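You operate a simulated robot arm through the tools that you are given. There is no shell and no other tool. Be economical: measure what you need, move in short steps, check, and stop when the job is done.

You run a simulated robot arm. Do the job below in one go: nothing can be reset, and whatever is moved stays where it is left.

JOB
Wash the basket of nuts in the sonic bath at the heat on the yellow card.
Fine: the basket with yellow handle; lid shut, bath warm before the start; basket and three nuts stay in the bath, the run comes to its end, the drain lever stays shut.

Only the result counts: the job must be done as asked and must still hold three seconds after the hand-in. Knocking over, shifting, dropping, spilling or breaking anything else fails it. A push-on lid holds only when it is set on centred and level and pressed home; a screw cap is set on level and turned clockwise until tight.

ROBOT AND FRAMES
A 7-joint arm with a two-finger parallel gripper on a trunk, on a base that drives. Base frame: it is fixed to the floor where the robot stands at the start and does not move with it; the origin is under the middle of the robot, x ahead of it, y to its left, z up; the surface under the hand at the start is at about z = 880. Readings come in mm, rad, newtons and seconds.
Its first joint turns from -2.897 to 2.897 rad. Places, roughly: bath switch marked power [600, 200, 900]; green button of the sonic bath [600, -100, 900]; heat knob of the sonic bath [600, 0, 900]; inside of the basket with yellow handle [900, -400, 900]; inside of the sonic bath [800, 0, 1000]; lid of the sonic bath [800, 0, 1100]; orange switch marked heat [600, 100, 900]; steel bath marked sonic bath [700, -100, 1000]; yellow lever of the sonic bath [600, -300, 1000]. Payload 3.43 kg.
The TCP is the grasp point between the finger pads, 34 mm short of the fingertips. In the tool frame z runs along the fingers and y along their closing line. The gripper opens to 128 mm. The fingers are 24 mm wide and 12 mm thick; the gripper's body (48 by 130 mm) begins 96 mm behind the TCP.
Orientation is that of the tool frame in the base frame, as a unit quaternion [w, x, y, z]. With the fingers straight down and closing along the base's y, the tool's x points along the base's -x, its y along +y and its z along -z.

CONTROLS
- The arm moves only by the tool servo_tool. Its argument "increments" is a list that holds one entry, the list of rows, each a list of 7 numbers: the opening in per cent of the stroke, from 0 (shut) to 100 (fully open), then the shift along the tool's x, y, z in mm, then the turn, a rotation vector about the tool's x, y, z in rad. In form: [[[gripper, x, y, z, rx, ry, rz], ...]]. A call has 1 to 12 rows; each row shifts and turns the commanded pose from where the row before left it, along the tool's axes as they then stand. A row lasts 0.2 s, in which the tool goes at most 50 mm and 0.15 rad; a call with a longer step from one row to the next is refused whole, and so is a gripper value outside its range. Where a pose cannot be reached the arm comes as near as it can. A force on the tool above 90 N (or 10 N above the force at the start of the call, whichever is more), or a blocked arm, ends the call early, and 0.2 s more pass. Each finger travels about 153 mm/s and halts on what it meets, pressing with about 27 N; the grip force reading is that of the motor and also rises with nothing between the fingers. The clock runs only during rows and for 0.2 s after the last one: add rows that do not move to give the fingers time. The reply holds the time, the measured pose of the TCP, the force on the tool along the base axes, the opening and the grip force, in the units named above and with some noise, with the torque about the TCP (base axes, N m) and any sound that the robot's microphone picked up.
- Cameras (640 x 400 px; columns grow to the right, rows downward): "scene" is now at [188.4, 188.3, 1370.5]; the picture's right is [-0.47, -0.88, 0.01], its down [-0.49, 0.26, -0.84] and it looks along [0.73, -0.40, -0.55] (base axes); focal length 234 px, centre (320, 200). "wrist" rides on the gripper at [76, -11, -160] in the tool frame; the picture's right is [0.15, 0.99, 0.00], its down [-0.88, 0.13, -0.46] and it looks along [-0.45, 0.07, 0.89] (tool axes); focal length 234 px, centre (320, 200). There is no depth. A picture from a camera that has moved, and an enlarged one, comes with that camera's place and axes in the base frame and with its lens.
- capture(camera): a new picture of that camera. It takes no simulated time.
- roll_base(legs): drives the robot by 1 to 6 legs, each [ahead, turn to the left] in mm and rad, along the robot's own axes; the way and the turn of a leg run together, so that a leg with both is an arc; at most 1500 mm and 3.142 rad a leg. The arm and the cameras ride along, it lands a little off, and it stops where it bumps. It gives what a move gives.
- pan_tilt(pan, tilt): turns the head with the scene camera to pan (to the left, within 2.094 rad either way) and tilt (down, from -0.506 to 1.204), counted from straight ahead of the robot. It gives what a move gives.
- enlarge(camera, box): a new picture of the part [left, top, right, bottom] of that camera's present view, enlarged. It takes no simulated time.
- hand_in(): hands the job in; it is judged then, once.

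Go step by step. Nothing tells you exact positions but the pictures and the camera data: compare them with the known pose of the tool, close in by small moves and look again before you grip or let go. The budget is 120 turns and 78 pictures, counting those below and the enlarged ones. Unless the task says otherwise, let go and move clear before handing in, and close with one line.

The tools are called after "Call:" as name(argument=value, ...) on one line, values as JSON. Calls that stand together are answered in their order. servo_tool: Moves the arm, as the interface text tells. Its arguments: {"type":"object","properties":{"increments":{"type":"array","items":{"type":"array","items":{"type":"array","items":{"type":"number"}}}}},"required":["increments"]} The other tools are called the same way: roll_base (legs) drives the base; pan_tilt (pan, tilt) turns the head that bears the scene camera; capture (camera) takes a picture; enlarge (camera, box) takes an enlarged picture of a part of a camera's view; hand_in () hands the job in.

At the start:

```text
time_s: 0.0
tcp_pos: [541.3, 199.3, 999.7]
tcp_rot: [-0.001, -0.002, 1.0, 0.0]
wrist_force: [-0.6, 0.0, 0.2]
wrist_torque: [0.0, -0.01, -0.01]
gripper_width: 128.2
grip_force: 0.0
robot x, y, heading: [-2.0, -1.9, 0.007]
head pan, tilt: [-0.494, 0.571]
```

scene: 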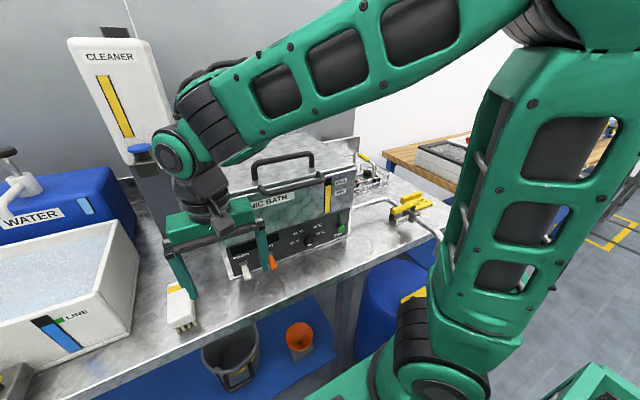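
wrist: 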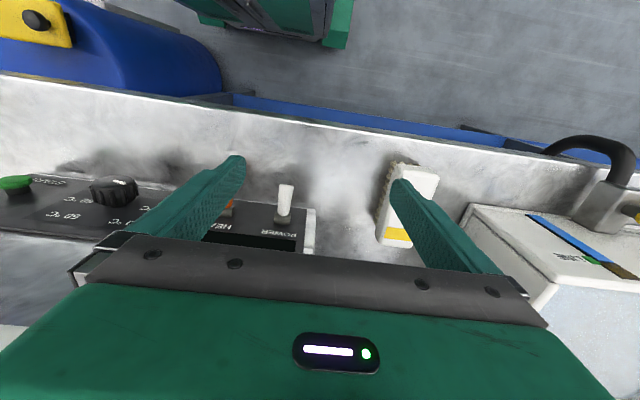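

I see the bath's panel in the middle behind the gripper, and a dump tank with a LINE mark on the left. I'll look closer at the panel and search for the yellow card.

Call:
enlarge(camera="scene", box=[200, 130, 460, 290])

Call:
pan_tilt(pan=-0.1, tilt=0.5)

Call:
capture(camera="scene")

```text
2.46 times, centred on (330, 210) of scene
camera zoom: at [188.4, 188.3, 1370.5], right [-0.47, -0.88, 0.01], down [-0.49, 0.26, -0.84], along [0.73, -0.4, -0.55], focal length 576 px, centre (295, 175)
```

zoom: 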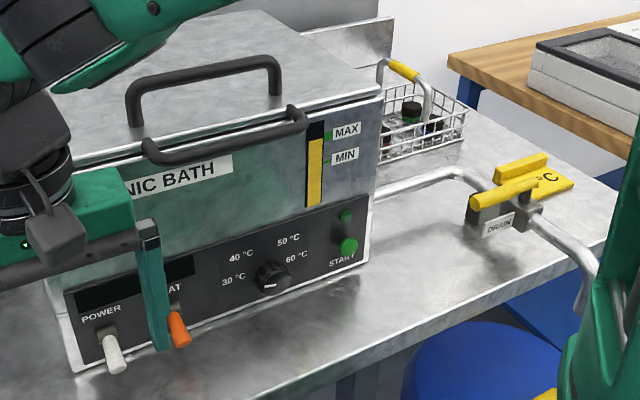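

```text
time_s: 0.9
tcp_pos: [530.0, 200.3, 1005.9]
tcp_rot: [0.007, -0.001, 1.0, 0.0]
wrist_force: [-0.3, -0.4, 0.7]
wrist_torque: [-0.02, 0.01, -0.02]
gripper_width: 128.1
grip_force: 0.0
robot x, y, heading: [-1.0, -1.5, 0.001]
head pan, tilt: [-0.099, 0.499]
```

```text
74 pictures are left
camera scene: at [200.4, 221.5, 1376.8], right [-0.1, -0.99, 0.0], down [-0.49, 0.05, -0.87], along [0.87, -0.09, -0.49], focal length 234 px, centre (320, 200)
```

scene: 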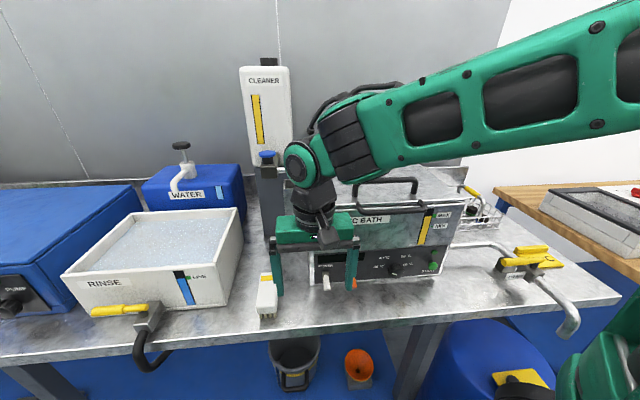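

The arm hides part of the view. I'll lift the hand and bring it over to the right, in front of the card and basket, and look with the wrist camera.

Call:
servo_tool(increments=[[[100, 0, 0, -50, 0, 0, 0], [100, 0, 0, -50, 0, 0, 0], [100, 0, 0, -50, 0, 0, 0], [100, 0, -50, -20, 0, 0, 0], [100, 0, -50, 0, 0, 0, 0], [100, 0, -50, 0, 0, 0, 0], [100, 0, -50, 0, 0, 0, 0], [100, 0, -50, 0, 0, 0, 0], [100, 0, -50, 0, 0, 0, 0], [100, 0, -50, 0, 0, 0, 0], [100, 0, -50, 0, 0, 0, 0], [100, 0, -50, 0, 0, 0, 0]]])

Call:
servo_tool(increments=[[[100, 0, -50, 0, 0, 0, 0], [100, 0, -50, 0, 0, 0, 0], [100, 0, -50, 0, 0, 0, 0], [100, 0, 0, 0, 0, 0, 0]]])

Call:
capture(camera="wrist")

Call:
capture(camera="scene")

```text
refused: row 4 steps farther than a row can; nothing moved
```

```text
time_s: 1.9
tcp_pos: [532.8, 52.2, 1005.5]
tcp_rot: [0.006, -0.002, 1.0, 0.0]
wrist_force: [0.7, -0.2, -1.1]
wrist_torque: [0.01, 0.0, -0.01]
gripper_width: 128.0
grip_force: 0.1
robot x, y, heading: [2.8, -0.8, 0.002]
head pan, tilt: [-0.099, 0.499]
```

```text
73 pictures are left
camera wrist: at [454.5, 41.3, 1163.9], right [-0.15, 0.99, 0.0], down [0.87, 0.13, 0.47], along [0.46, 0.07, -0.88], focal length 234 px, centre (320, 200)
```

wrist: 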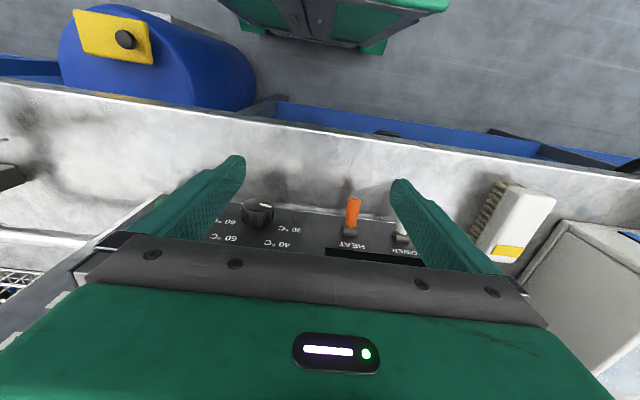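

```text
72 pictures are left
camera scene: at [200.4, 221.5, 1376.8], right [-0.1, -1.0, 0.0], down [-0.49, 0.05, -0.87], along [0.87, -0.09, -0.49], focal length 234 px, centre (320, 200)
```

scene: 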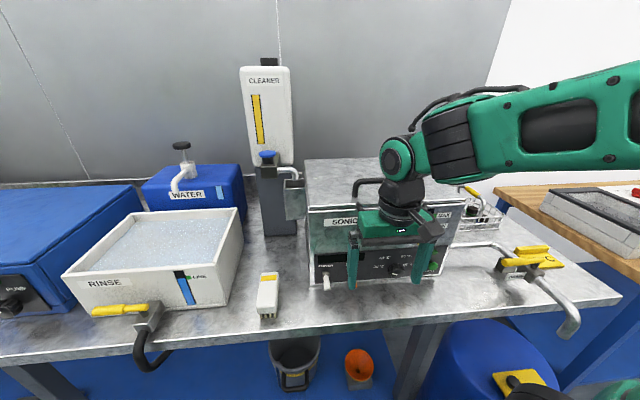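

Luckily only a harmless sideways move. I raise the hand first, then go right in front of the card.

Call:
servo_tool(increments=[[[100, 0, 0, -50, 0, 0, 0], [100, 0, 0, -50, 0, 0, 0], [100, 0, 0, -50, 0, 0, 0], [100, 0, -50, 0, 0, 0, 0], [100, 0, -50, 0, 0, 0, 0], [100, 0, -50, 0, 0, 0, 0], [100, 0, -50, 0, 0, 0, 0], [100, 0, -50, 0, 0, 0, 0], [100, 0, -50, 0, 0, 0, 0], [100, 0, -50, 0, 0, 0, 0], [100, 0, -50, 0, 0, 0, 0], [100, 0, 0, 0, 0, 0, 0]]])

Call:
capture(camera="wrist")

Call:
enlarge(camera="scene", box=[290, 170, 480, 300])

```text
time_s: 4.5
tcp_pos: [530.0, -351.1, 1154.7]
tcp_rot: [0.006, -0.002, 1.0, 0.001]
wrist_force: [1.3, -0.5, -0.1]
wrist_torque: [-0.03, 0.02, 0.01]
gripper_width: 128.0
grip_force: 0.0
robot x, y, heading: [-2.4, -4.2, -0.002]
head pan, tilt: [-0.099, 0.499]
```

```text
71 pictures are left
camera wrist: at [451.5, -362.7, 1313.9], right [-0.15, 0.99, 0.0], down [0.87, 0.13, 0.47], along [0.46, 0.07, -0.88], focal length 234 px, centre (320, 200)
```

wrist: 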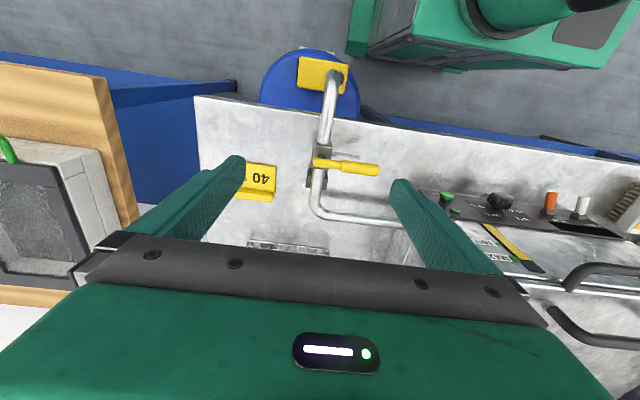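

```text
3.08 times, centred on (385, 235) of scene
camera zoom: at [200.3, 221.6, 1376.8], right [-0.1, -1.0, 0.0], down [-0.49, 0.05, -0.87], along [0.87, -0.09, -0.49], focal length 720 px, centre (120, 92)
```

zoom: 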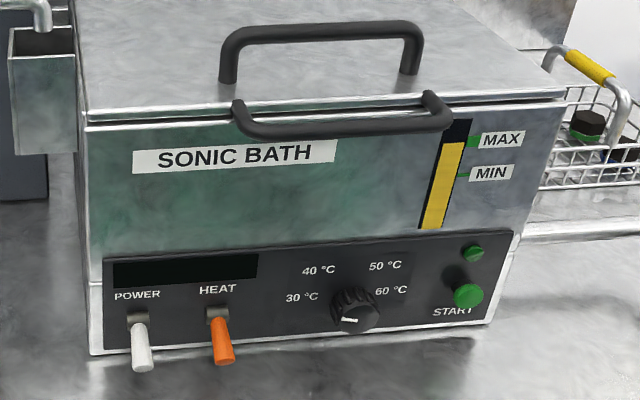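

The card seems to read 40 (°C); the knob points lower-left below 30. I check the card, basket and lid with closer views.

Call:
enlarge(camera="wrist", box=[200, 140, 400, 265])

Call:
pan_tilt(pan=-0.5, tilt=0.5)

Call:
capture(camera="scene")

```text
3.20 times, centred on (300, 202) of wrist
camera zoom: at [451.5, -362.7, 1313.9], right [-0.15, 0.99, 0.0], down [0.87, 0.13, 0.47], along [0.46, 0.07, -0.88], focal length 749 px, centre (384, 192)
```

zoom: 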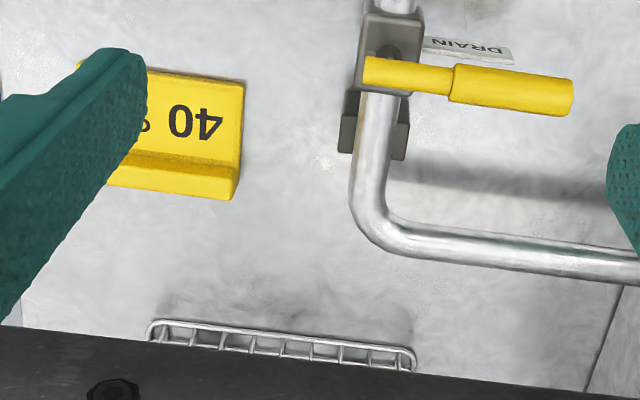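

```text
time_s: 5.3
tcp_pos: [529.6, -350.5, 1155.1]
tcp_rot: [0.006, -0.002, 1.0, 0.0]
wrist_force: [-0.8, 0.6, 0.0]
wrist_torque: [0.02, 0.02, -0.02]
gripper_width: 128.0
grip_force: 0.2
robot x, y, heading: [-2.3, 2.2, 0.004]
head pan, tilt: [-0.499, 0.499]
```

```text
68 pictures are left
camera scene: at [189.8, 187.1, 1376.9], right [-0.48, -0.88, 0.01], down [-0.43, 0.23, -0.87], along [0.76, -0.42, -0.49], focal length 234 px, centre (320, 200)
```

scene: 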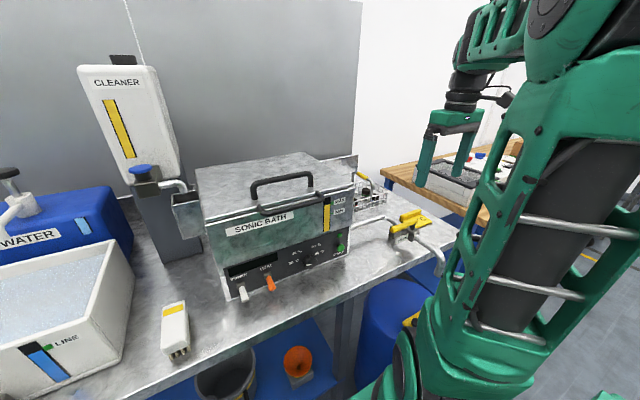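

Call:
enlarge(camera="scene", box=[160, 140, 420, 300])

```text
2.46 times, centred on (290, 220) of scene
camera zoom: at [189.8, 187.1, 1376.9], right [-0.48, -0.88, 0.01], down [-0.43, 0.23, -0.87], along [0.76, -0.42, -0.49], focal length 576 px, centre (394, 151)
```

zoom: 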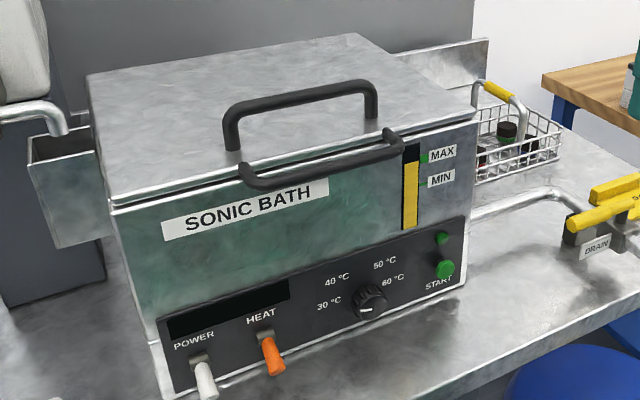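

The basket sits to the right of the bath at about (830,-390); the knob is at about (593,-7,945). I'll back off a little, bring the hand in front of the panel and tilt it forward for a frontal look.

Call:
roll_base(legs=[[-150, 0]])

Call:
servo_tool(increments=[[[0, 0, 50, 0, 0, 0, 0], [0, 0, 50, 0, 0, 0, 0], [0, 0, 50, 0, 0, 0, 0], [0, 0, 50, 0, 0, 0, 0], [0, 0, 50, 0, 0, 0, 0], [0, 0, 50, 0, 0, 0, 0], [0, 0, 50, 0, 0, 0, 0], [0, 0, 0, 0, 0, -0.15, 0], [0, 0, 0, 0, 0, -0.15, 0], [0, 0, 0, 0, 0, -0.15, 0], [0, 0, 0, 0, 0, -0.15, 0], [0, 0, 0, 0, 0, -0.15, 0]]])

Call:
capture(camera="wrist")

```text
time_s: 6.7
tcp_pos: [384.0, -351.1, 1154.6]
tcp_rot: [0.007, -0.002, 1.0, 0.0]
wrist_force: [0.2, -0.5, -0.4]
wrist_torque: [-0.05, -0.05, -0.02]
gripper_width: 128.1
grip_force: 0.1
robot x, y, heading: [-144.9, -3.8, 0.001]
head pan, tilt: [-0.499, 0.499]
```

```text
time_s: 9.3
tcp_pos: [369.9, -0.7, 1161.4]
tcp_rot: [0.379, -0.002, 0.925, 0.001]
wrist_force: [0.0, -0.3, 0.4]
wrist_torque: [0.02, 0.0, -0.03]
gripper_width: 0.1
grip_force: 26.6
robot x, y, heading: [-148.7, -1.6, 0.006]
head pan, tilt: [-0.499, 0.499]
```

```text
66 pictures are left
camera wrist: at [202.7, -12.4, 1222.4], right [-0.11, 0.99, -0.1], down [0.31, 0.13, 0.94], along [0.94, 0.07, -0.32], focal length 234 px, centre (320, 200)
```

wrist: 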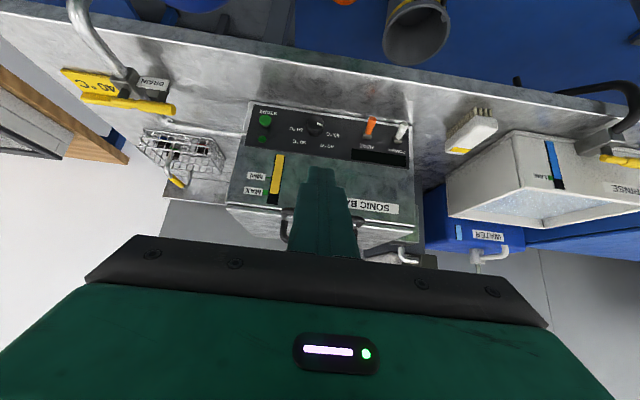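

Call:
enlarge(camera="wrist", box=[220, 90, 440, 228])

```text
2.90 times, centred on (330, 159) of wrist
camera zoom: at [202.7, -12.4, 1222.4], right [-0.11, 0.99, -0.1], down [0.31, 0.13, 0.94], along [0.94, 0.07, -0.32], focal length 679 px, centre (291, 319)
```

zoom: 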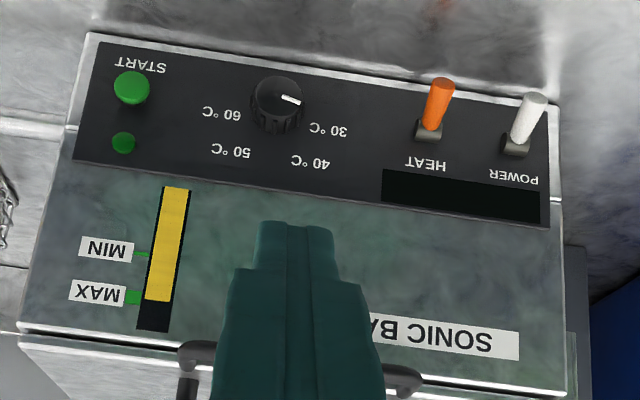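

The gauge is between MIN and MAX, POWER and HEAT toggles point down, and the knob points left of 30. I'll approach the white power toggle (about (583,171,912)) to grip it lightly and swing it up.

Call:
servo_tool(increments=[[[40, 3.3, 24.4, 36, 0, 0, 0], [40, 3.3, 24.4, 36, 0, 0, 0], [40, 3.3, 24.4, 36, 0, 0, 0], [40, 3.3, 24.4, 36, 0, 0, 0], [40, 3.3, 24.4, 36, 0, 0, 0], [40, 3.3, 24.4, 36, 0, 0, 0], [40, 3.3, 24.4, 36, 0, 0, 0], [40, 0, 0, 0, 0, 0, 0]]])

Call:
capture(camera="wrist")

Call:
capture(camera="scene")

```text
time_s: 11.1
tcp_pos: [528.8, 170.6, 966.1]
tcp_rot: [0.378, -0.002, 0.926, 0.001]
wrist_force: [0.0, 0.8, 0.4]
wrist_torque: [-0.05, 0.01, 0.0]
gripper_width: 51.2
grip_force: 0.0
robot x, y, heading: [-147.3, -3.9, 0.0]
head pan, tilt: [-0.499, 0.499]
```

```text
64 pictures are left
camera wrist: at [362.3, 159.3, 1027.3], right [-0.11, 0.99, -0.1], down [0.31, 0.13, 0.94], along [0.94, 0.07, -0.32], focal length 234 px, centre (320, 200)
```

wrist: 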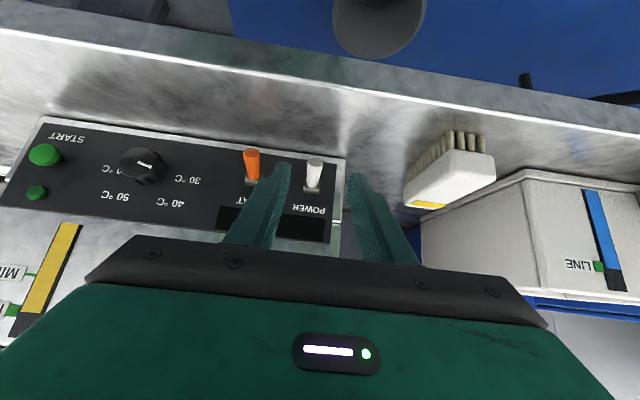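

```text
63 pictures are left
camera scene: at [43.4, 187.1, 1376.9], right [-0.48, -0.88, 0.01], down [-0.43, 0.23, -0.87], along [0.76, -0.42, -0.49], focal length 234 px, centre (320, 200)
```

scene: 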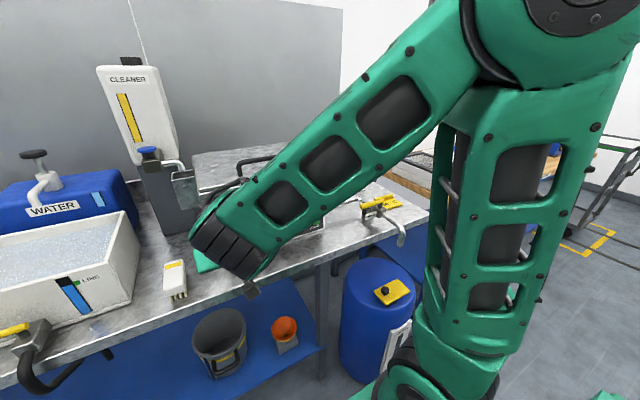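

Toggle tip triangulates to (575,166,917). Move in and close on it.

Call:
servo_tool(increments=[[[40, 0, -2.5, 26, 0, 0, 0], [40, 0, -2, 26, 0, 0, 0], [40, 0, 0, 0, 0, 0, 0], [0, 0, 0, 0, 0, 0, 0], [0, 0, 0, 0, 0, 0, 0], [0, 0, 0, 0, 0, 0, 0]]])

Call:
capture(camera="wrist")

```text
time_s: 12.5
tcp_pos: [562.2, 166.5, 929.1]
tcp_rot: [0.376, -0.001, 0.926, 0.0]
wrist_force: [1.5, -4.5, -2.2]
wrist_torque: [-0.11, 0.12, -0.08]
gripper_width: 16.1
grip_force: 44.9
robot x, y, heading: [-146.7, -1.0, -0.001]
head pan, tilt: [-0.499, 0.499]
```

```text
62 pictures are left
camera wrist: at [395.8, 154.9, 989.0], right [-0.11, 0.99, -0.1], down [0.31, 0.13, 0.94], along [0.94, 0.07, -0.32], focal length 234 px, centre (320, 200)
```

wrist: 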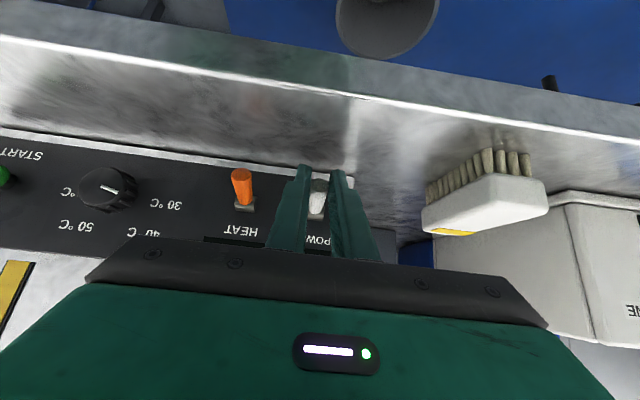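

Gripped (16 mm wide). Swing it up along its arc.

Call:
servo_tool(increments=[[[0, -4.8, 0, -16.3, 0, 0, 0], [0, -7.6, 0, -13.5, 0, 0, 0], [0, -12.6, 0, -8.6, 0, 0, 0], [0, -14.1, 0, -3, 0, 0, 0], [0, 0, 0, 0, 0, 0, 0]]])

Call:
enlarge(camera="wrist", box=[160, 100, 420, 262])

```text
time_s: 13.7
tcp_pos: [561.2, 167.6, 986.1]
tcp_rot: [0.378, -0.002, 0.926, 0.0]
wrist_force: [-0.6, 1.1, 0.0]
wrist_torque: [0.01, -0.02, 0.01]
gripper_width: 0.0
grip_force: 33.1
robot x, y, heading: [-143.7, -1.9, 0.002]
head pan, tilt: [-0.499, 0.499]
```

```text
2.46 times, centred on (290, 181) of wrist
camera zoom: at [394.6, 155.7, 1046.2], right [-0.11, 0.99, -0.1], down [0.31, 0.13, 0.94], along [0.94, 0.07, -0.32], focal length 576 px, centre (394, 247)
```

zoom: 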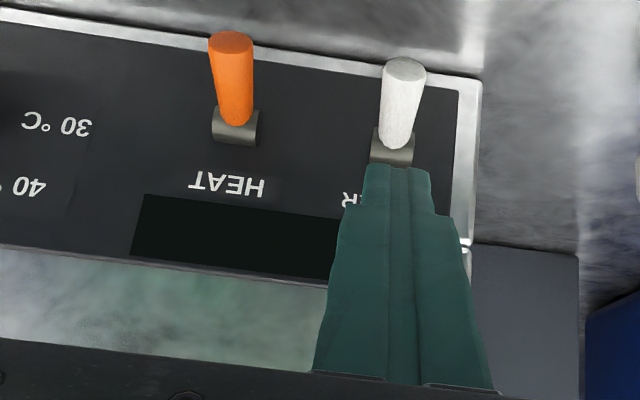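

It slipped off and stays down; the toggle sticks out rather flat. I'll tilt the closed fingers closer to horizontal, go in below it and push upward.

Call:
servo_tool(increments=[[[0, 0, 0, -40, 0, 0, 0], [0, 0, 0, 0, 0, -0.15, 0], [0, 0, 0, 0, 0, -0.15, 0], [0, 0, 0, 0, 0, -0.15, 0], [0, 35, 0, 4, 0, 0, 0], [0, 35, 0, 4, 0, 0, 0], [0, 33, -1, 3, 0, 0, 0], [0, 0, 0, 0, 0, 0, 0]]])

Call:
capture(camera="wrist")

```text
time_s: 15.5
tcp_pos: [535.0, 167.3, 1013.6]
tcp_rot: [0.555, -0.002, 0.832, 0.002]
wrist_force: [0.3, 0.1, 0.2]
wrist_torque: [0.01, 0.02, 0.03]
gripper_width: 0.0
grip_force: 33.1
out of reach, approached as far as the arm can: row 5, 6, 7
robot x, y, heading: [-146.0, -0.3, -0.001]
head pan, tilt: [-0.499, 0.499]
```

```text
60 pictures are left
camera wrist: at [357.8, 155.0, 1005.4], right [-0.06, 0.99, -0.13], down [-0.08, 0.13, 0.99], along [0.99, 0.07, 0.07], focal length 234 px, centre (320, 200)
```

wrist: 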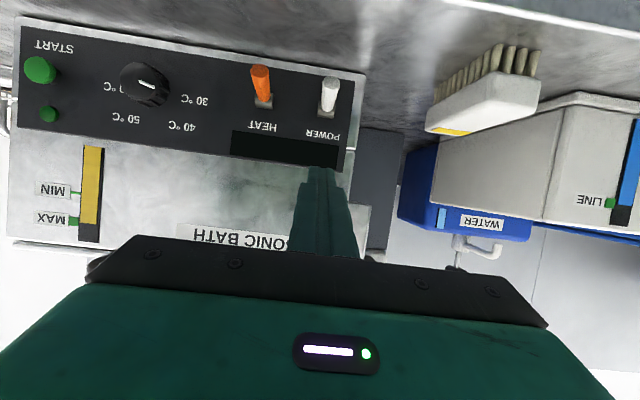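

That pose is out of reach from here; I back the base off another 200 mm and try again.

Call:
roll_base(legs=[[-200, 0]])

Call:
servo_tool(increments=[[[0, 25, 0, 0, 0, 0, 0], [0, 2, 0, 40, 0, 0, 0], [0, 0, 0, 40, 0, 0, 0], [0, 0, 0, 40, 0, 0, 0], [0, 0, 0, 40, 0, 0, 0], [0, 0, 0, 38, 0, 0, 0], [0, 0, 0, 0, 0, 0, 0]]])

Call:
capture(camera="wrist")

```text
time_s: 17.1
tcp_pos: [338.7, 167.5, 1014.3]
tcp_rot: [0.554, -0.001, 0.833, 0.0]
wrist_force: [-0.6, 0.5, 0.0]
wrist_torque: [0.0, 0.0, -0.02]
gripper_width: 0.0
grip_force: 33.4
robot x, y, heading: [-338.8, -4.2, 0.007]
head pan, tilt: [-0.499, 0.499]
```

```text
time_s: 18.7
tcp_pos: [510.9, 167.5, 948.4]
tcp_rot: [0.56, -0.002, 0.829, 0.002]
wrist_force: [0.0, 0.3, 0.6]
wrist_torque: [0.01, 0.01, -0.01]
gripper_width: 0.0
grip_force: 32.7
out of reach, approached as far as the arm can: row 1
robot x, y, heading: [-342.0, -4.1, -0.001]
head pan, tilt: [-0.499, 0.499]
```

```text
59 pictures are left
camera wrist: at [333.6, 156.0, 937.3], right [-0.06, 0.99, -0.14], down [-0.09, 0.13, 0.99], along [0.99, 0.07, 0.09], focal length 234 px, centre (320, 200)
```

wrist: 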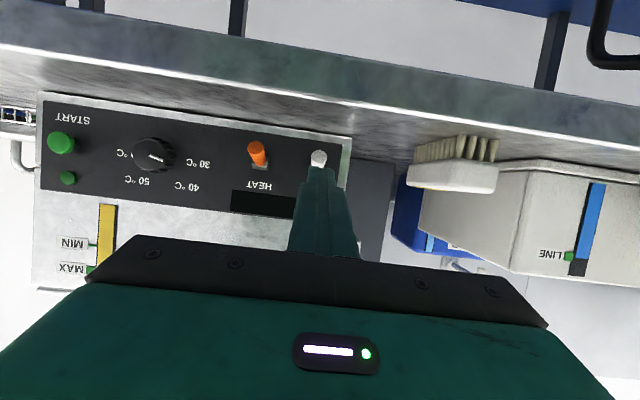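

Call:
servo_tool(increments=[[[0, 0, 0, 0, 0, -0.15, 0], [0, 15, -1, 3.5, 0, 0, 0], [0, 15, 0, 3.5, 0, 0, 0], [0, 15, 0, 3.5, 0, 0, 0], [0, 0, 0, 0, 0, 0, 0]]])

Call:
capture(camera="wrist")

```text
time_s: 19.9
tcp_pos: [509.2, 168.5, 899.5]
tcp_rot: [0.62, -0.002, 0.785, 0.002]
wrist_force: [0.4, -0.4, 0.2]
wrist_torque: [0.02, -0.03, -0.02]
gripper_width: 0.0
grip_force: 33.0
robot x, y, heading: [-338.6, -4.8, -0.002]
head pan, tilt: [-0.499, 0.499]
```

```text
58 pictures are left
camera wrist: at [335.4, 155.2, 862.7], right [-0.04, 0.99, -0.14], down [-0.24, 0.13, 0.96], along [0.97, 0.07, 0.23], focal length 234 px, centre (320, 200)
```

wrist: 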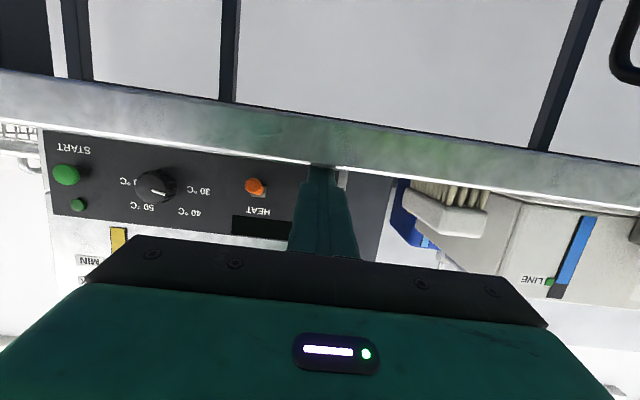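

Fingertip is below the toggle's level. Slide in underneath, then lift.

Call:
servo_tool(increments=[[[0, -4.8, 0, 20.5, 0, 0, 0], [0, -4.8, 0, 20.5, 0, 0, 0], [0, -14.6, 0, -3.4, 0, 0, 0], [0, -14.6, 0, -3.4, 0, 0, 0], [0, -14.6, 0, -3.4, 0, 0, 0], [0, -10, 0, -2, 0, 0, 0], [0, 0, 0, 0, 0, 0, 0]]])

Call:
capture(camera="wrist")

```text
time_s: 21.2
tcp_pos: [536.2, 166.3, 943.9]
tcp_rot: [0.612, -0.004, 0.791, 0.0]
wrist_force: [1.1, -0.3, -1.3]
wrist_torque: [0.0, -0.17, -0.04]
gripper_width: 0.0
grip_force: 33.0
robot x, y, heading: [-339.2, -4.0, 0.008]
head pan, tilt: [-0.499, 0.499]
stopped in row 6: the force on the tool passed its limit at 103 N (the readings are from after the stop); the commanded pose is now the measured one
```

```text
57 pictures are left
camera wrist: at [362.1, 154.5, 910.2], right [-0.04, 0.99, -0.15], down [-0.22, 0.13, 0.97], along [0.97, 0.07, 0.21], focal length 234 px, centre (320, 200)
```

wrist: 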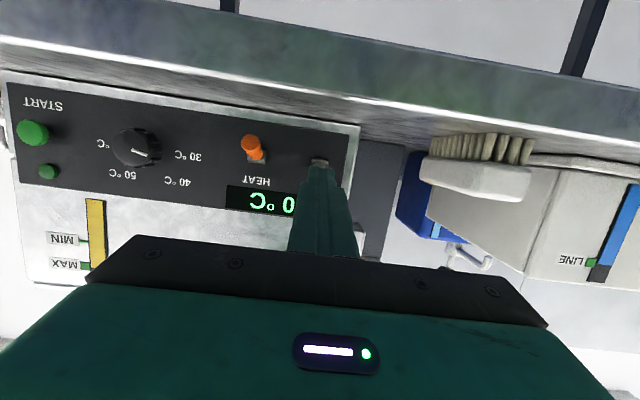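

Power is on, display lit. Now the same for the orange heat toggle at y≈104.

Call:
servo_tool(increments=[[[0, 0, 0, -45, 0, 0, 0], [0, 24.5, -31, 15, 0, 0, 0], [0, 24.5, -31, 15, 0, 0, 0], [0, 0, 0, 0, 0, 0, 0]]])

Call:
enlarge(camera="wrist", box=[160, 100, 480, 300])

```text
time_s: 22.2
tcp_pos: [508.3, 108.0, 900.9]
tcp_rot: [0.613, -0.004, 0.79, 0.002]
wrist_force: [-5.2, 6.6, 10.6]
wrist_torque: [0.19, -0.24, 0.32]
gripper_width: 0.0
grip_force: 32.6
robot x, y, heading: [-340.1, -3.5, 0.003]
head pan, tilt: [-0.499, 0.499]
```

```text
2.00 times, centred on (320, 200) of wrist
camera zoom: at [335.2, 94.4, 866.2], right [-0.04, 0.99, -0.14], down [-0.22, 0.13, 0.97], along [0.97, 0.07, 0.21], focal length 468 px, centre (320, 200)
```

zoom: 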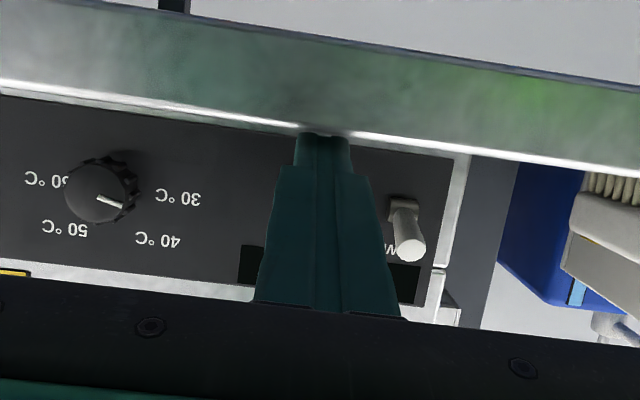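

Call:
servo_tool(increments=[[[0, -3, -3, 0, 0, 0, 0], [0, 0, 0, 0, 0, 0, 0]]])

Call:
capture(camera="wrist")

```text
time_s: 22.8
tcp_pos: [511.0, 102.6, 902.7]
tcp_rot: [0.612, -0.002, 0.791, -0.001]
wrist_force: [0.5, 0.5, 0.0]
wrist_torque: [-0.01, -0.02, 0.0]
gripper_width: 0.0
grip_force: 32.7
robot x, y, heading: [-342.4, -4.5, -0.003]
head pan, tilt: [-0.499, 0.499]
```

```text
55 pictures are left
camera wrist: at [336.8, 89.7, 869.2], right [-0.04, 0.99, -0.14], down [-0.22, 0.13, 0.97], along [0.97, 0.07, 0.21], focal length 234 px, centre (320, 200)
```

wrist: 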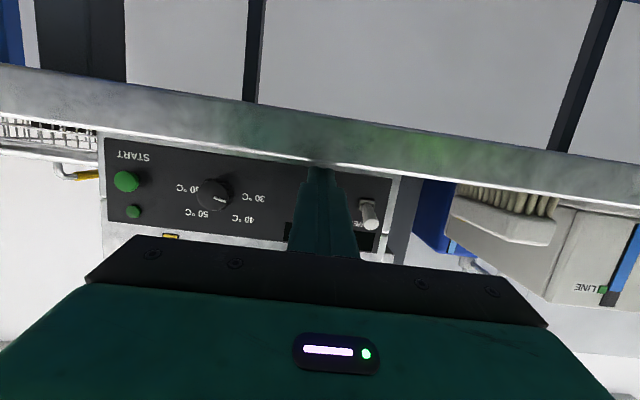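

Clear of the table. Slide in beneath the heat toggle and lift.

Call:
servo_tool(increments=[[[0, -4.9, 0, 20, 0, 0, 0], [0, -4.9, 0, 20, 0, 0, 0], [0, -14.5, 0, -3.6, 0, 0, 0], [0, -14.5, 0, -3.6, 0, 0, 0], [0, -14.5, 0, -3.6, 0, 0, 0], [0, 0, 0, 0, 0, 0, 0]]])

Call:
servo_tool(increments=[[[0, 0, 0, -45, 0, 0, 0], [0, 0, -40, -30, 0, 0, 0], [0, 0, -40, -20, 0, 0, 0], [0, 0, 0, 0, 0, 0, 0]]])

Call:
capture(camera="wrist")

```text
time_s: 24.1
tcp_pos: [534.8, 101.3, 944.8]
tcp_rot: [0.604, -0.003, 0.797, 0.0]
wrist_force: [2.3, 1.1, -2.3]
wrist_torque: [0.0, -0.12, -0.01]
gripper_width: 0.0
grip_force: 32.7
robot x, y, heading: [-341.2, -2.5, -0.002]
head pan, tilt: [-0.499, 0.499]
stopped in row 6: the force on the tool passed its limit at 94 N (the readings are from after the stop); the commanded pose is now the measured one
```

```text
time_s: 25.1
tcp_pos: [455.5, 41.4, 967.2]
tcp_rot: [0.602, -0.006, 0.798, -0.004]
wrist_force: [0.0, 0.9, -0.5]
wrist_torque: [0.0, 0.0, 0.02]
gripper_width: 0.0
grip_force: 32.7
out of reach, approached as far as the arm can: row 3
robot x, y, heading: [-344.8, -4.0, 0.002]
head pan, tilt: [-0.499, 0.499]
```

```text
54 pictures are left
camera wrist: at [281.6, 29.7, 936.9], right [-0.04, 0.99, -0.15], down [-0.2, 0.14, 0.97], along [0.98, 0.07, 0.19], focal length 234 px, centre (320, 200)
```

wrist: 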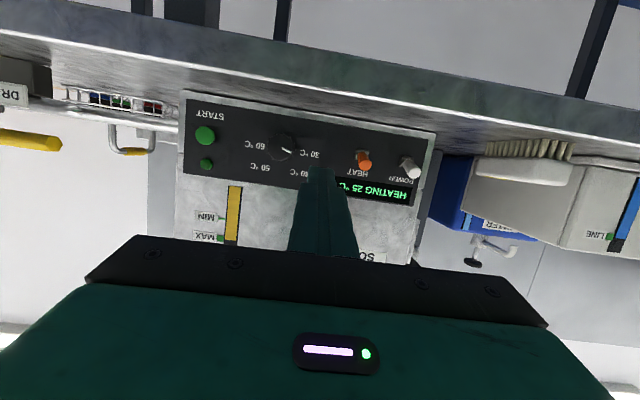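

Display: "HEATING 25 °C". Now the knob: look at its pointer and labels.

Call:
enlarge(camera="wrist", box=[180, 90, 440, 252])

```text
2.46 times, centred on (310, 171) of wrist
camera zoom: at [281.6, 29.7, 936.9], right [-0.04, 0.99, -0.15], down [-0.2, 0.14, 0.97], along [0.98, 0.07, 0.19], focal length 576 px, centre (345, 271)
```

zoom: 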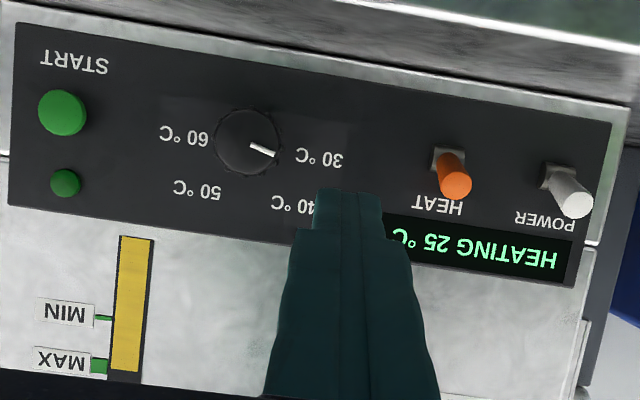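

Pointer appears to be at 30 now (about 12° above left). I open the fingers and approach the knob, centre about (583,-7.5,938).

Call:
servo_tool(increments=[[[50, -5.5, -24.5, 24.5, 0, 0, 0], [50, -5.5, -24.5, 24.5, 0, 0, 0], [50, 0, 0, 0, 0, 0, 0]]])

Call:
enlarge(camera="wrist", box=[200, 100, 440, 250])

```text
time_s: 25.9
tcp_pos: [504.7, -4.3, 963.9]
tcp_rot: [0.604, -0.003, 0.797, -0.001]
wrist_force: [-0.1, 0.3, 0.4]
wrist_torque: [0.02, -0.01, -0.01]
gripper_width: 63.8
grip_force: 0.1
robot x, y, heading: [-343.8, -2.6, 0.003]
head pan, tilt: [-0.499, 0.499]
```

```text
2.67 times, centred on (320, 175) of wrist
camera zoom: at [329.7, -17.2, 933.2], right [-0.04, 0.99, -0.15], down [-0.2, 0.13, 0.97], along [0.98, 0.07, 0.19], focal length 624 px, centre (320, 267)
```

zoom: 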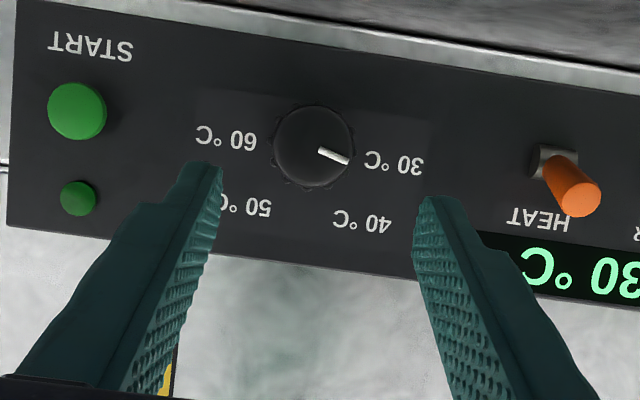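

Call:
servo_tool(increments=[[[50, 1.5, -2, 30, 0, 0, 0], [50, 1.5, -2, 30, 0, 0, 0], [50, 0, 0, 0, 0, 0, 0], [0, 0, 0, 0, 0, 0, 0], [0, 0, 0, 0, 0, 0, 0]]])

Call:
capture(camera="wrist")

```text
time_s: 27.1
tcp_pos: [560.4, -7.5, 944.2]
tcp_rot: [0.606, -0.003, 0.796, 0.0]
wrist_force: [2.9, 1.9, -0.2]
wrist_torque: [0.0, -0.06, -0.02]
gripper_width: 33.6
grip_force: 44.9
robot x, y, heading: [-340.6, -2.9, 0.001]
head pan, tilt: [-0.499, 0.499]
```

```text
51 pictures are left
camera wrist: at [385.2, -20.5, 913.8], right [-0.04, 0.99, -0.15], down [-0.2, 0.13, 0.97], along [0.98, 0.07, 0.19], focal length 234 px, centre (320, 200)
```

wrist: 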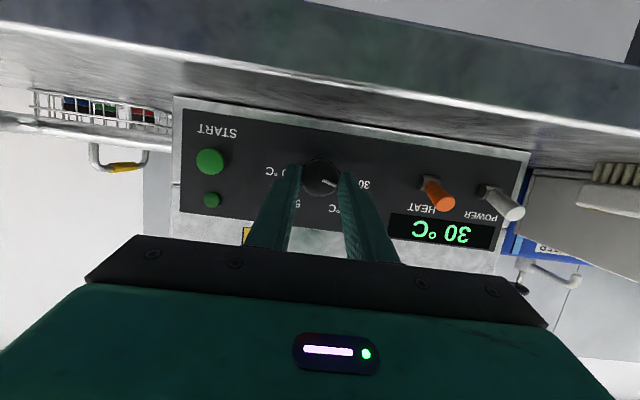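

Display now just "30 °C": it holds at the 30 setting, so the pointer is at 30. Turn the knob clockwise.

Call:
servo_tool(increments=[[[0, 0, 0, 0, 0, 0, 0.15], [0, 0, 0, 0, 0, 0, 0.15], [0, 0, 0, 0, 0, 0, 0.15], [0, 0, 0, 0, 0, 0, 0.15], [0, 0, 0, 0, 0, 0, 0.12], [0, 0, 0, 0, 0, 0, 0]]])

Call:
capture(camera="wrist")

```text
time_s: 28.5
tcp_pos: [562.6, -9.2, 944.2]
tcp_rot: [0.565, 0.279, 0.747, 0.212]
wrist_force: [-28.0, 2.1, -4.0]
wrist_torque: [0.01, -0.04, -0.31]
gripper_width: 34.4
grip_force: 45.0
robot x, y, heading: [-344.1, -0.9, 0.003]
head pan, tilt: [-0.499, 0.499]
```

```text
50 pictures are left
camera wrist: at [389.4, 32.9, 925.4], right [0.14, 0.84, 0.52], down [-0.23, -0.48, 0.84], along [0.96, -0.24, 0.13], focal length 234 px, centre (320, 200)
```

wrist: 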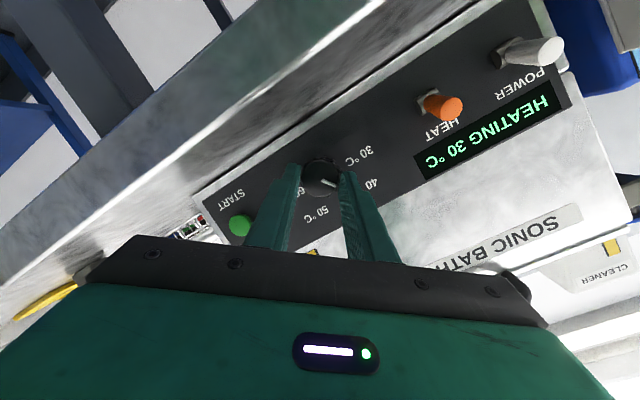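

It is heating further. Release, back off a little and inspect the pointer.

Call:
servo_tool(increments=[[[50, 0, 0, 0, 0, 0, 0], [50, 0, 0, 0, 0, 0, 0], [50, 0, 0, -35, 0, 0, 0], [50, 0, 0, -35, 0, 0, 0], [50, 0, 0, 0, 0, 0, 0]]])

Call:
enlarge(camera="wrist", box=[220, 90, 420, 215])

```text
time_s: 29.7
tcp_pos: [497.3, -11.1, 965.1]
tcp_rot: [0.566, 0.278, 0.747, 0.212]
wrist_force: [1.4, -0.4, -1.0]
wrist_torque: [0.0, 0.01, 0.02]
gripper_width: 63.9
grip_force: 0.0
robot x, y, heading: [-343.2, -7.0, 0.006]
head pan, tilt: [-0.499, 0.499]
```

```text
3.20 times, centred on (320, 152) of wrist
camera zoom: at [324.8, 28.9, 944.3], right [0.14, 0.84, 0.52], down [-0.24, -0.48, 0.85], along [0.96, -0.24, 0.13], focal length 749 px, centre (320, 352)
```

zoom: 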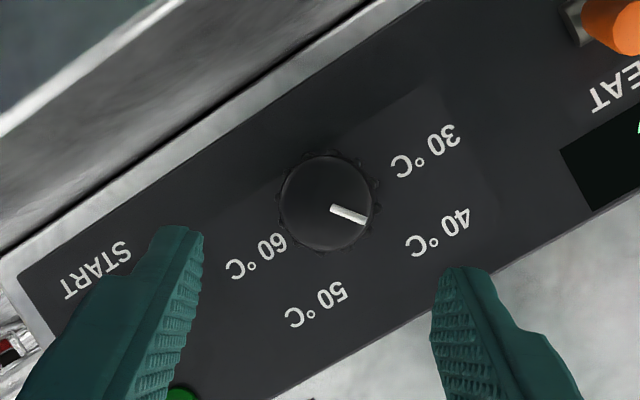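

The pointer now aims almost at 40. I wait to see at which temperature it settles.

Call:
servo_tool(increments=[[[50, 0, 0, -5, 0, 0, -0.15], [50, 0, 0, -5, 0, 0, -0.15], [50, 0, 0, -5, 0, 0, -0.15], [50, 0, 0, -5, 0, 0, -0.15], [50, 0, 0, 0, 0, 0, -0.12], [50, 0, 0, 0, 0, 0, 0], [50, 0, 0, 0, 0, 0, 0], [50, 0, 0, 0, 0, 0, 0], [50, 0, 0, 0, 0, 0, 0], [50, 0, 0, 0, 0, 0, 0], [50, 0, 0, 0, 0, 0, 0], [50, 0, 0, 0, 0, 0, 0]]])

Call:
enlarge(camera="wrist", box=[180, 80, 500, 280])

```text
time_s: 32.3
tcp_pos: [477.1, -10.7, 967.8]
tcp_rot: [0.605, -0.002, 0.796, -0.001]
wrist_force: [-0.5, -0.1, -0.2]
wrist_torque: [-0.01, 0.03, 0.0]
gripper_width: 64.1
grip_force: 0.0
robot x, y, heading: [-341.8, -2.7, -0.003]
head pan, tilt: [-0.499, 0.499]
```

```text
2.00 times, centred on (340, 180) of wrist
camera zoom: at [301.5, -22.9, 938.3], right [-0.04, 0.99, -0.15], down [-0.2, 0.13, 0.97], along [0.98, 0.07, 0.19], focal length 468 px, centre (280, 240)
```

zoom: 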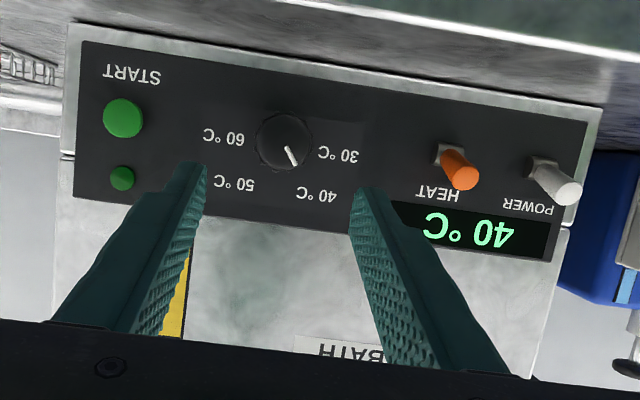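

Settled at "40 °C". Now I raise the hand and turn it back to point down, then look at the lid.

Call:
servo_tool(increments=[[[50, -46, 0, -13, 0, 0, 0], [50, -46, 0, -13, 0, 0, 0], [50, -46, 0, -13, 0, 0, 0], [50, 0, 0, 0, 0, 0.144, 0], [50, 0, 0, 0, 0, 0.144, 0], [50, 0, 0, 0, 0, 0.144, 0], [50, 0, 0, 0, 0, 0.144, 0], [50, 0, 0, 0, 0, 0.144, 0], [50, 0, 0, 0, 0, 0.144, 0], [50, 0, 0, 0, 0, 0.144, 0], [50, 0, 0, 0, 0, 0.144, 0], [50, 0, 0, 0, 0, 0.146, 0]]])

Call:
servo_tool(increments=[[[50, 0, 0, -48, 0, 0, 0], [50, 0, 0, -48, 0, 0, 0], [50, 0, 0, -48, 0, 0, 0], [50, 0, 0, -48, 0, 0, 0], [50, 0, 0, 0, 0, 0, 0]]])

Call:
capture(camera="wrist")

Call:
capture(camera="scene")

```text
time_s: 34.9
tcp_pos: [473.8, -8.9, 1110.9]
tcp_rot: [-0.001, -0.003, 1.0, -0.003]
wrist_force: [-0.1, -0.2, 0.2]
wrist_torque: [0.01, -0.06, -0.02]
gripper_width: 63.8
grip_force: 0.1
robot x, y, heading: [-343.7, -3.8, 0.001]
head pan, tilt: [-0.499, 0.499]
```

```text
time_s: 35.9
tcp_pos: [465.6, -6.2, 1304.3]
tcp_rot: [0.023, -0.002, 1.0, -0.002]
wrist_force: [23.7, 2.1, -40.4]
wrist_torque: [-0.23, 0.54, -0.11]
gripper_width: 63.9
grip_force: 0.1
robot x, y, heading: [-345.4, 0.9, 0.003]
head pan, tilt: [-0.499, 0.499]
stopped in row 4: the force on the tool passed its limit at 310 N (the readings are from after the stop); the commanded pose is now the measured one
```

```text
47 pictures are left
camera wrist: at [381.8, -18.3, 1459.4], right [-0.15, 0.99, -0.01], down [0.86, 0.14, 0.49], along [0.49, 0.07, -0.87], focal length 234 px, centre (320, 200)
```

wrist: 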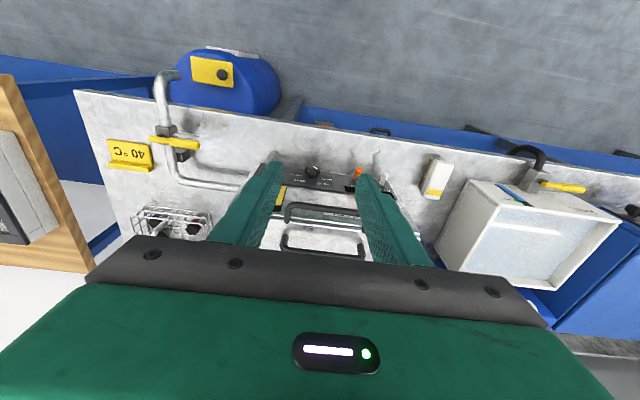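

```text
46 pictures are left
camera scene: at [-152.9, 186.8, 1376.9], right [-0.48, -0.88, 0.01], down [-0.43, 0.23, -0.87], along [0.76, -0.42, -0.49], focal length 234 px, centre (320, 200)
```

scene: 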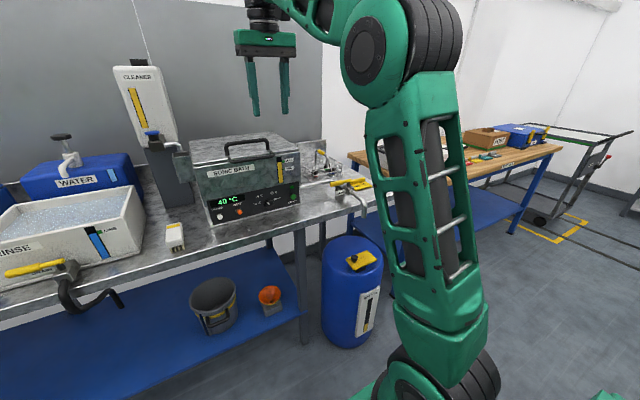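

The hand reached its upper limit; I lower it a bit, roll forward and look at the lid and its handles.

Call:
servo_tool(increments=[[[50, 0, 0, 35, 0, 0, 0], [50, 0, 0, 35, 0, 0, 0], [50, 0, 0, 0, 0, 0, 0]]])

Call:
roll_base(legs=[[150, 0]])

Call:
enlarge(camera="wrist", box=[160, 80, 480, 280])

Call:
pan_tilt(pan=-0.35, tilt=0.5)

Call:
capture(camera="scene")

```text
time_s: 36.7
tcp_pos: [467.9, -7.4, 1231.4]
tcp_rot: [0.019, -0.003, 1.0, -0.002]
wrist_force: [-0.6, 0.3, -0.1]
wrist_torque: [-0.02, -0.03, -0.03]
gripper_width: 64.1
grip_force: 0.1
robot x, y, heading: [-342.5, -2.1, -0.001]
head pan, tilt: [-0.499, 0.499]
```

```text
time_s: 38.1
tcp_pos: [620.0, -13.1, 1231.6]
tcp_rot: [0.019, 0.001, 1.0, -0.001]
wrist_force: [-0.2, -0.4, 0.2]
wrist_torque: [0.02, -0.01, 0.0]
gripper_width: 64.0
grip_force: 0.1
robot x, y, heading: [-191.3, -4.4, -0.008]
head pan, tilt: [-0.499, 0.499]
```

```text
2.00 times, centred on (320, 180) of wrist
camera zoom: at [537.6, -23.8, 1387.7], right [-0.14, 0.99, -0.01], down [0.86, 0.13, 0.49], along [0.49, 0.06, -0.87], focal length 468 px, centre (320, 240)
```

zoom: 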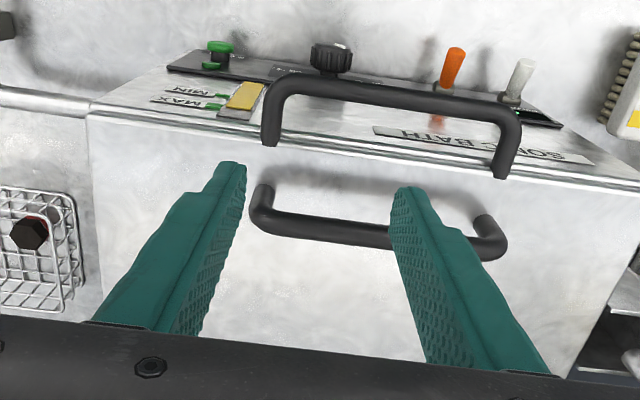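

```text
time_s: 38.8
tcp_pos: [604.0, -13.8, 1241.1]
tcp_rot: [0.025, 0.0, 1.0, -0.001]
wrist_force: [-0.4, 0.2, 0.2]
wrist_torque: [-0.03, 0.0, 0.02]
gripper_width: 64.1
grip_force: 0.0
robot x, y, heading: [-191.9, -7.7, -0.006]
head pan, tilt: [-0.351, 0.499]
```

```text
44 pictures are left
camera scene: at [6.4, 197.8, 1376.8], right [-0.35, -0.94, 0.0], down [-0.46, 0.17, -0.87], along [0.82, -0.31, -0.49], focal length 234 px, centre (320, 200)
```

scene: 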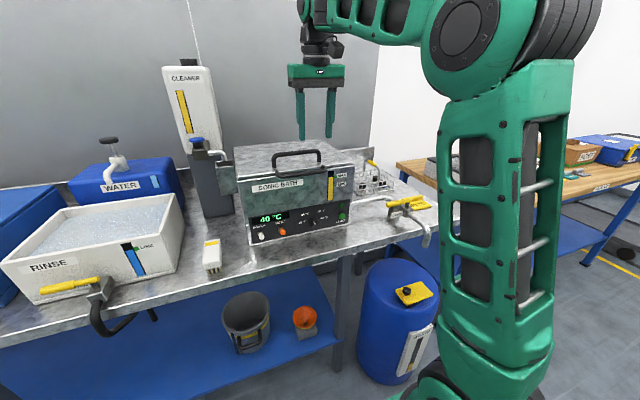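

The top handle stands near the lid's front edge (bar about (664, 28, 1151)), suggesting a rear hinge. I check closer from the front and from above for the hinge.

Call:
enlarge(camera="scene", box=[220, 130, 380, 230])

Call:
servo_tool(increments=[[[50, -48, 0, 0, 0, 0, 0], [50, -48, 0, 0, 0, 0, 0], [50, -48, 0, 0, 0, 0, 0], [50, 0, 0, 0, 0, 0, 0]]])

Call:
capture(camera="wrist")

```text
4.00 times, centred on (300, 180) of scene
camera zoom: at [6.4, 197.8, 1376.8], right [-0.35, -0.94, 0.0], down [-0.46, 0.17, -0.87], along [0.82, -0.31, -0.49], focal length 936 px, centre (400, 280)
```

zoom: 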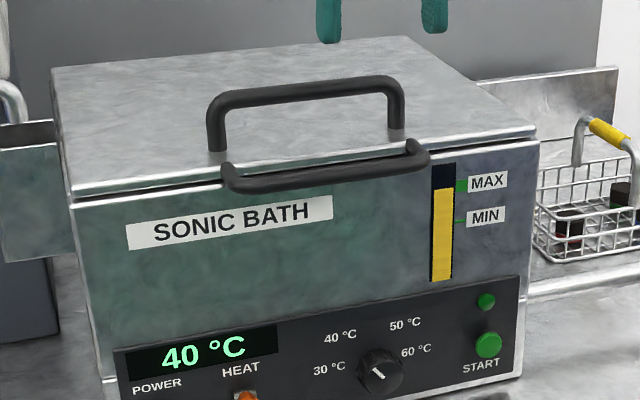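

```text
time_s: 39.5
tcp_pos: [717.9, -13.8, 1268.3]
tcp_rot: [0.049, 0.001, 0.999, 0.0]
wrist_force: [-2.4, -0.3, 0.4]
wrist_torque: [0.02, -0.22, -0.02]
gripper_width: 64.1
grip_force: 0.1
robot x, y, heading: [-187.6, -3.6, -0.006]
head pan, tilt: [-0.351, 0.499]
stopped in row 3: the force on the tool passed its limit at 384 N (the readings are from after the stop); the commanded pose is now the measured one
```

```text
42 pictures are left
camera wrist: at [626.3, -25.0, 1419.0], right [-0.14, 0.99, -0.01], down [0.83, 0.13, 0.54], along [0.54, 0.07, -0.84], focal length 234 px, centre (320, 200)
```

wrist: 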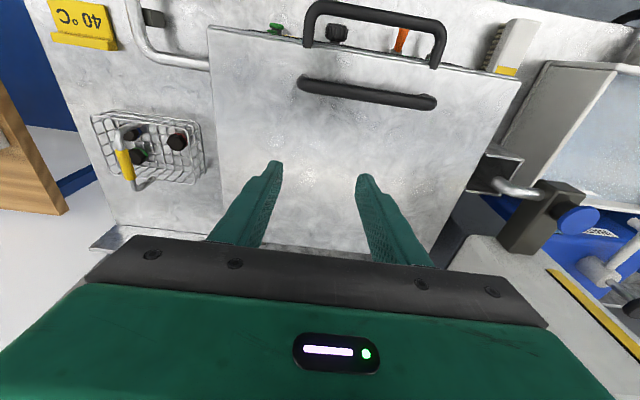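

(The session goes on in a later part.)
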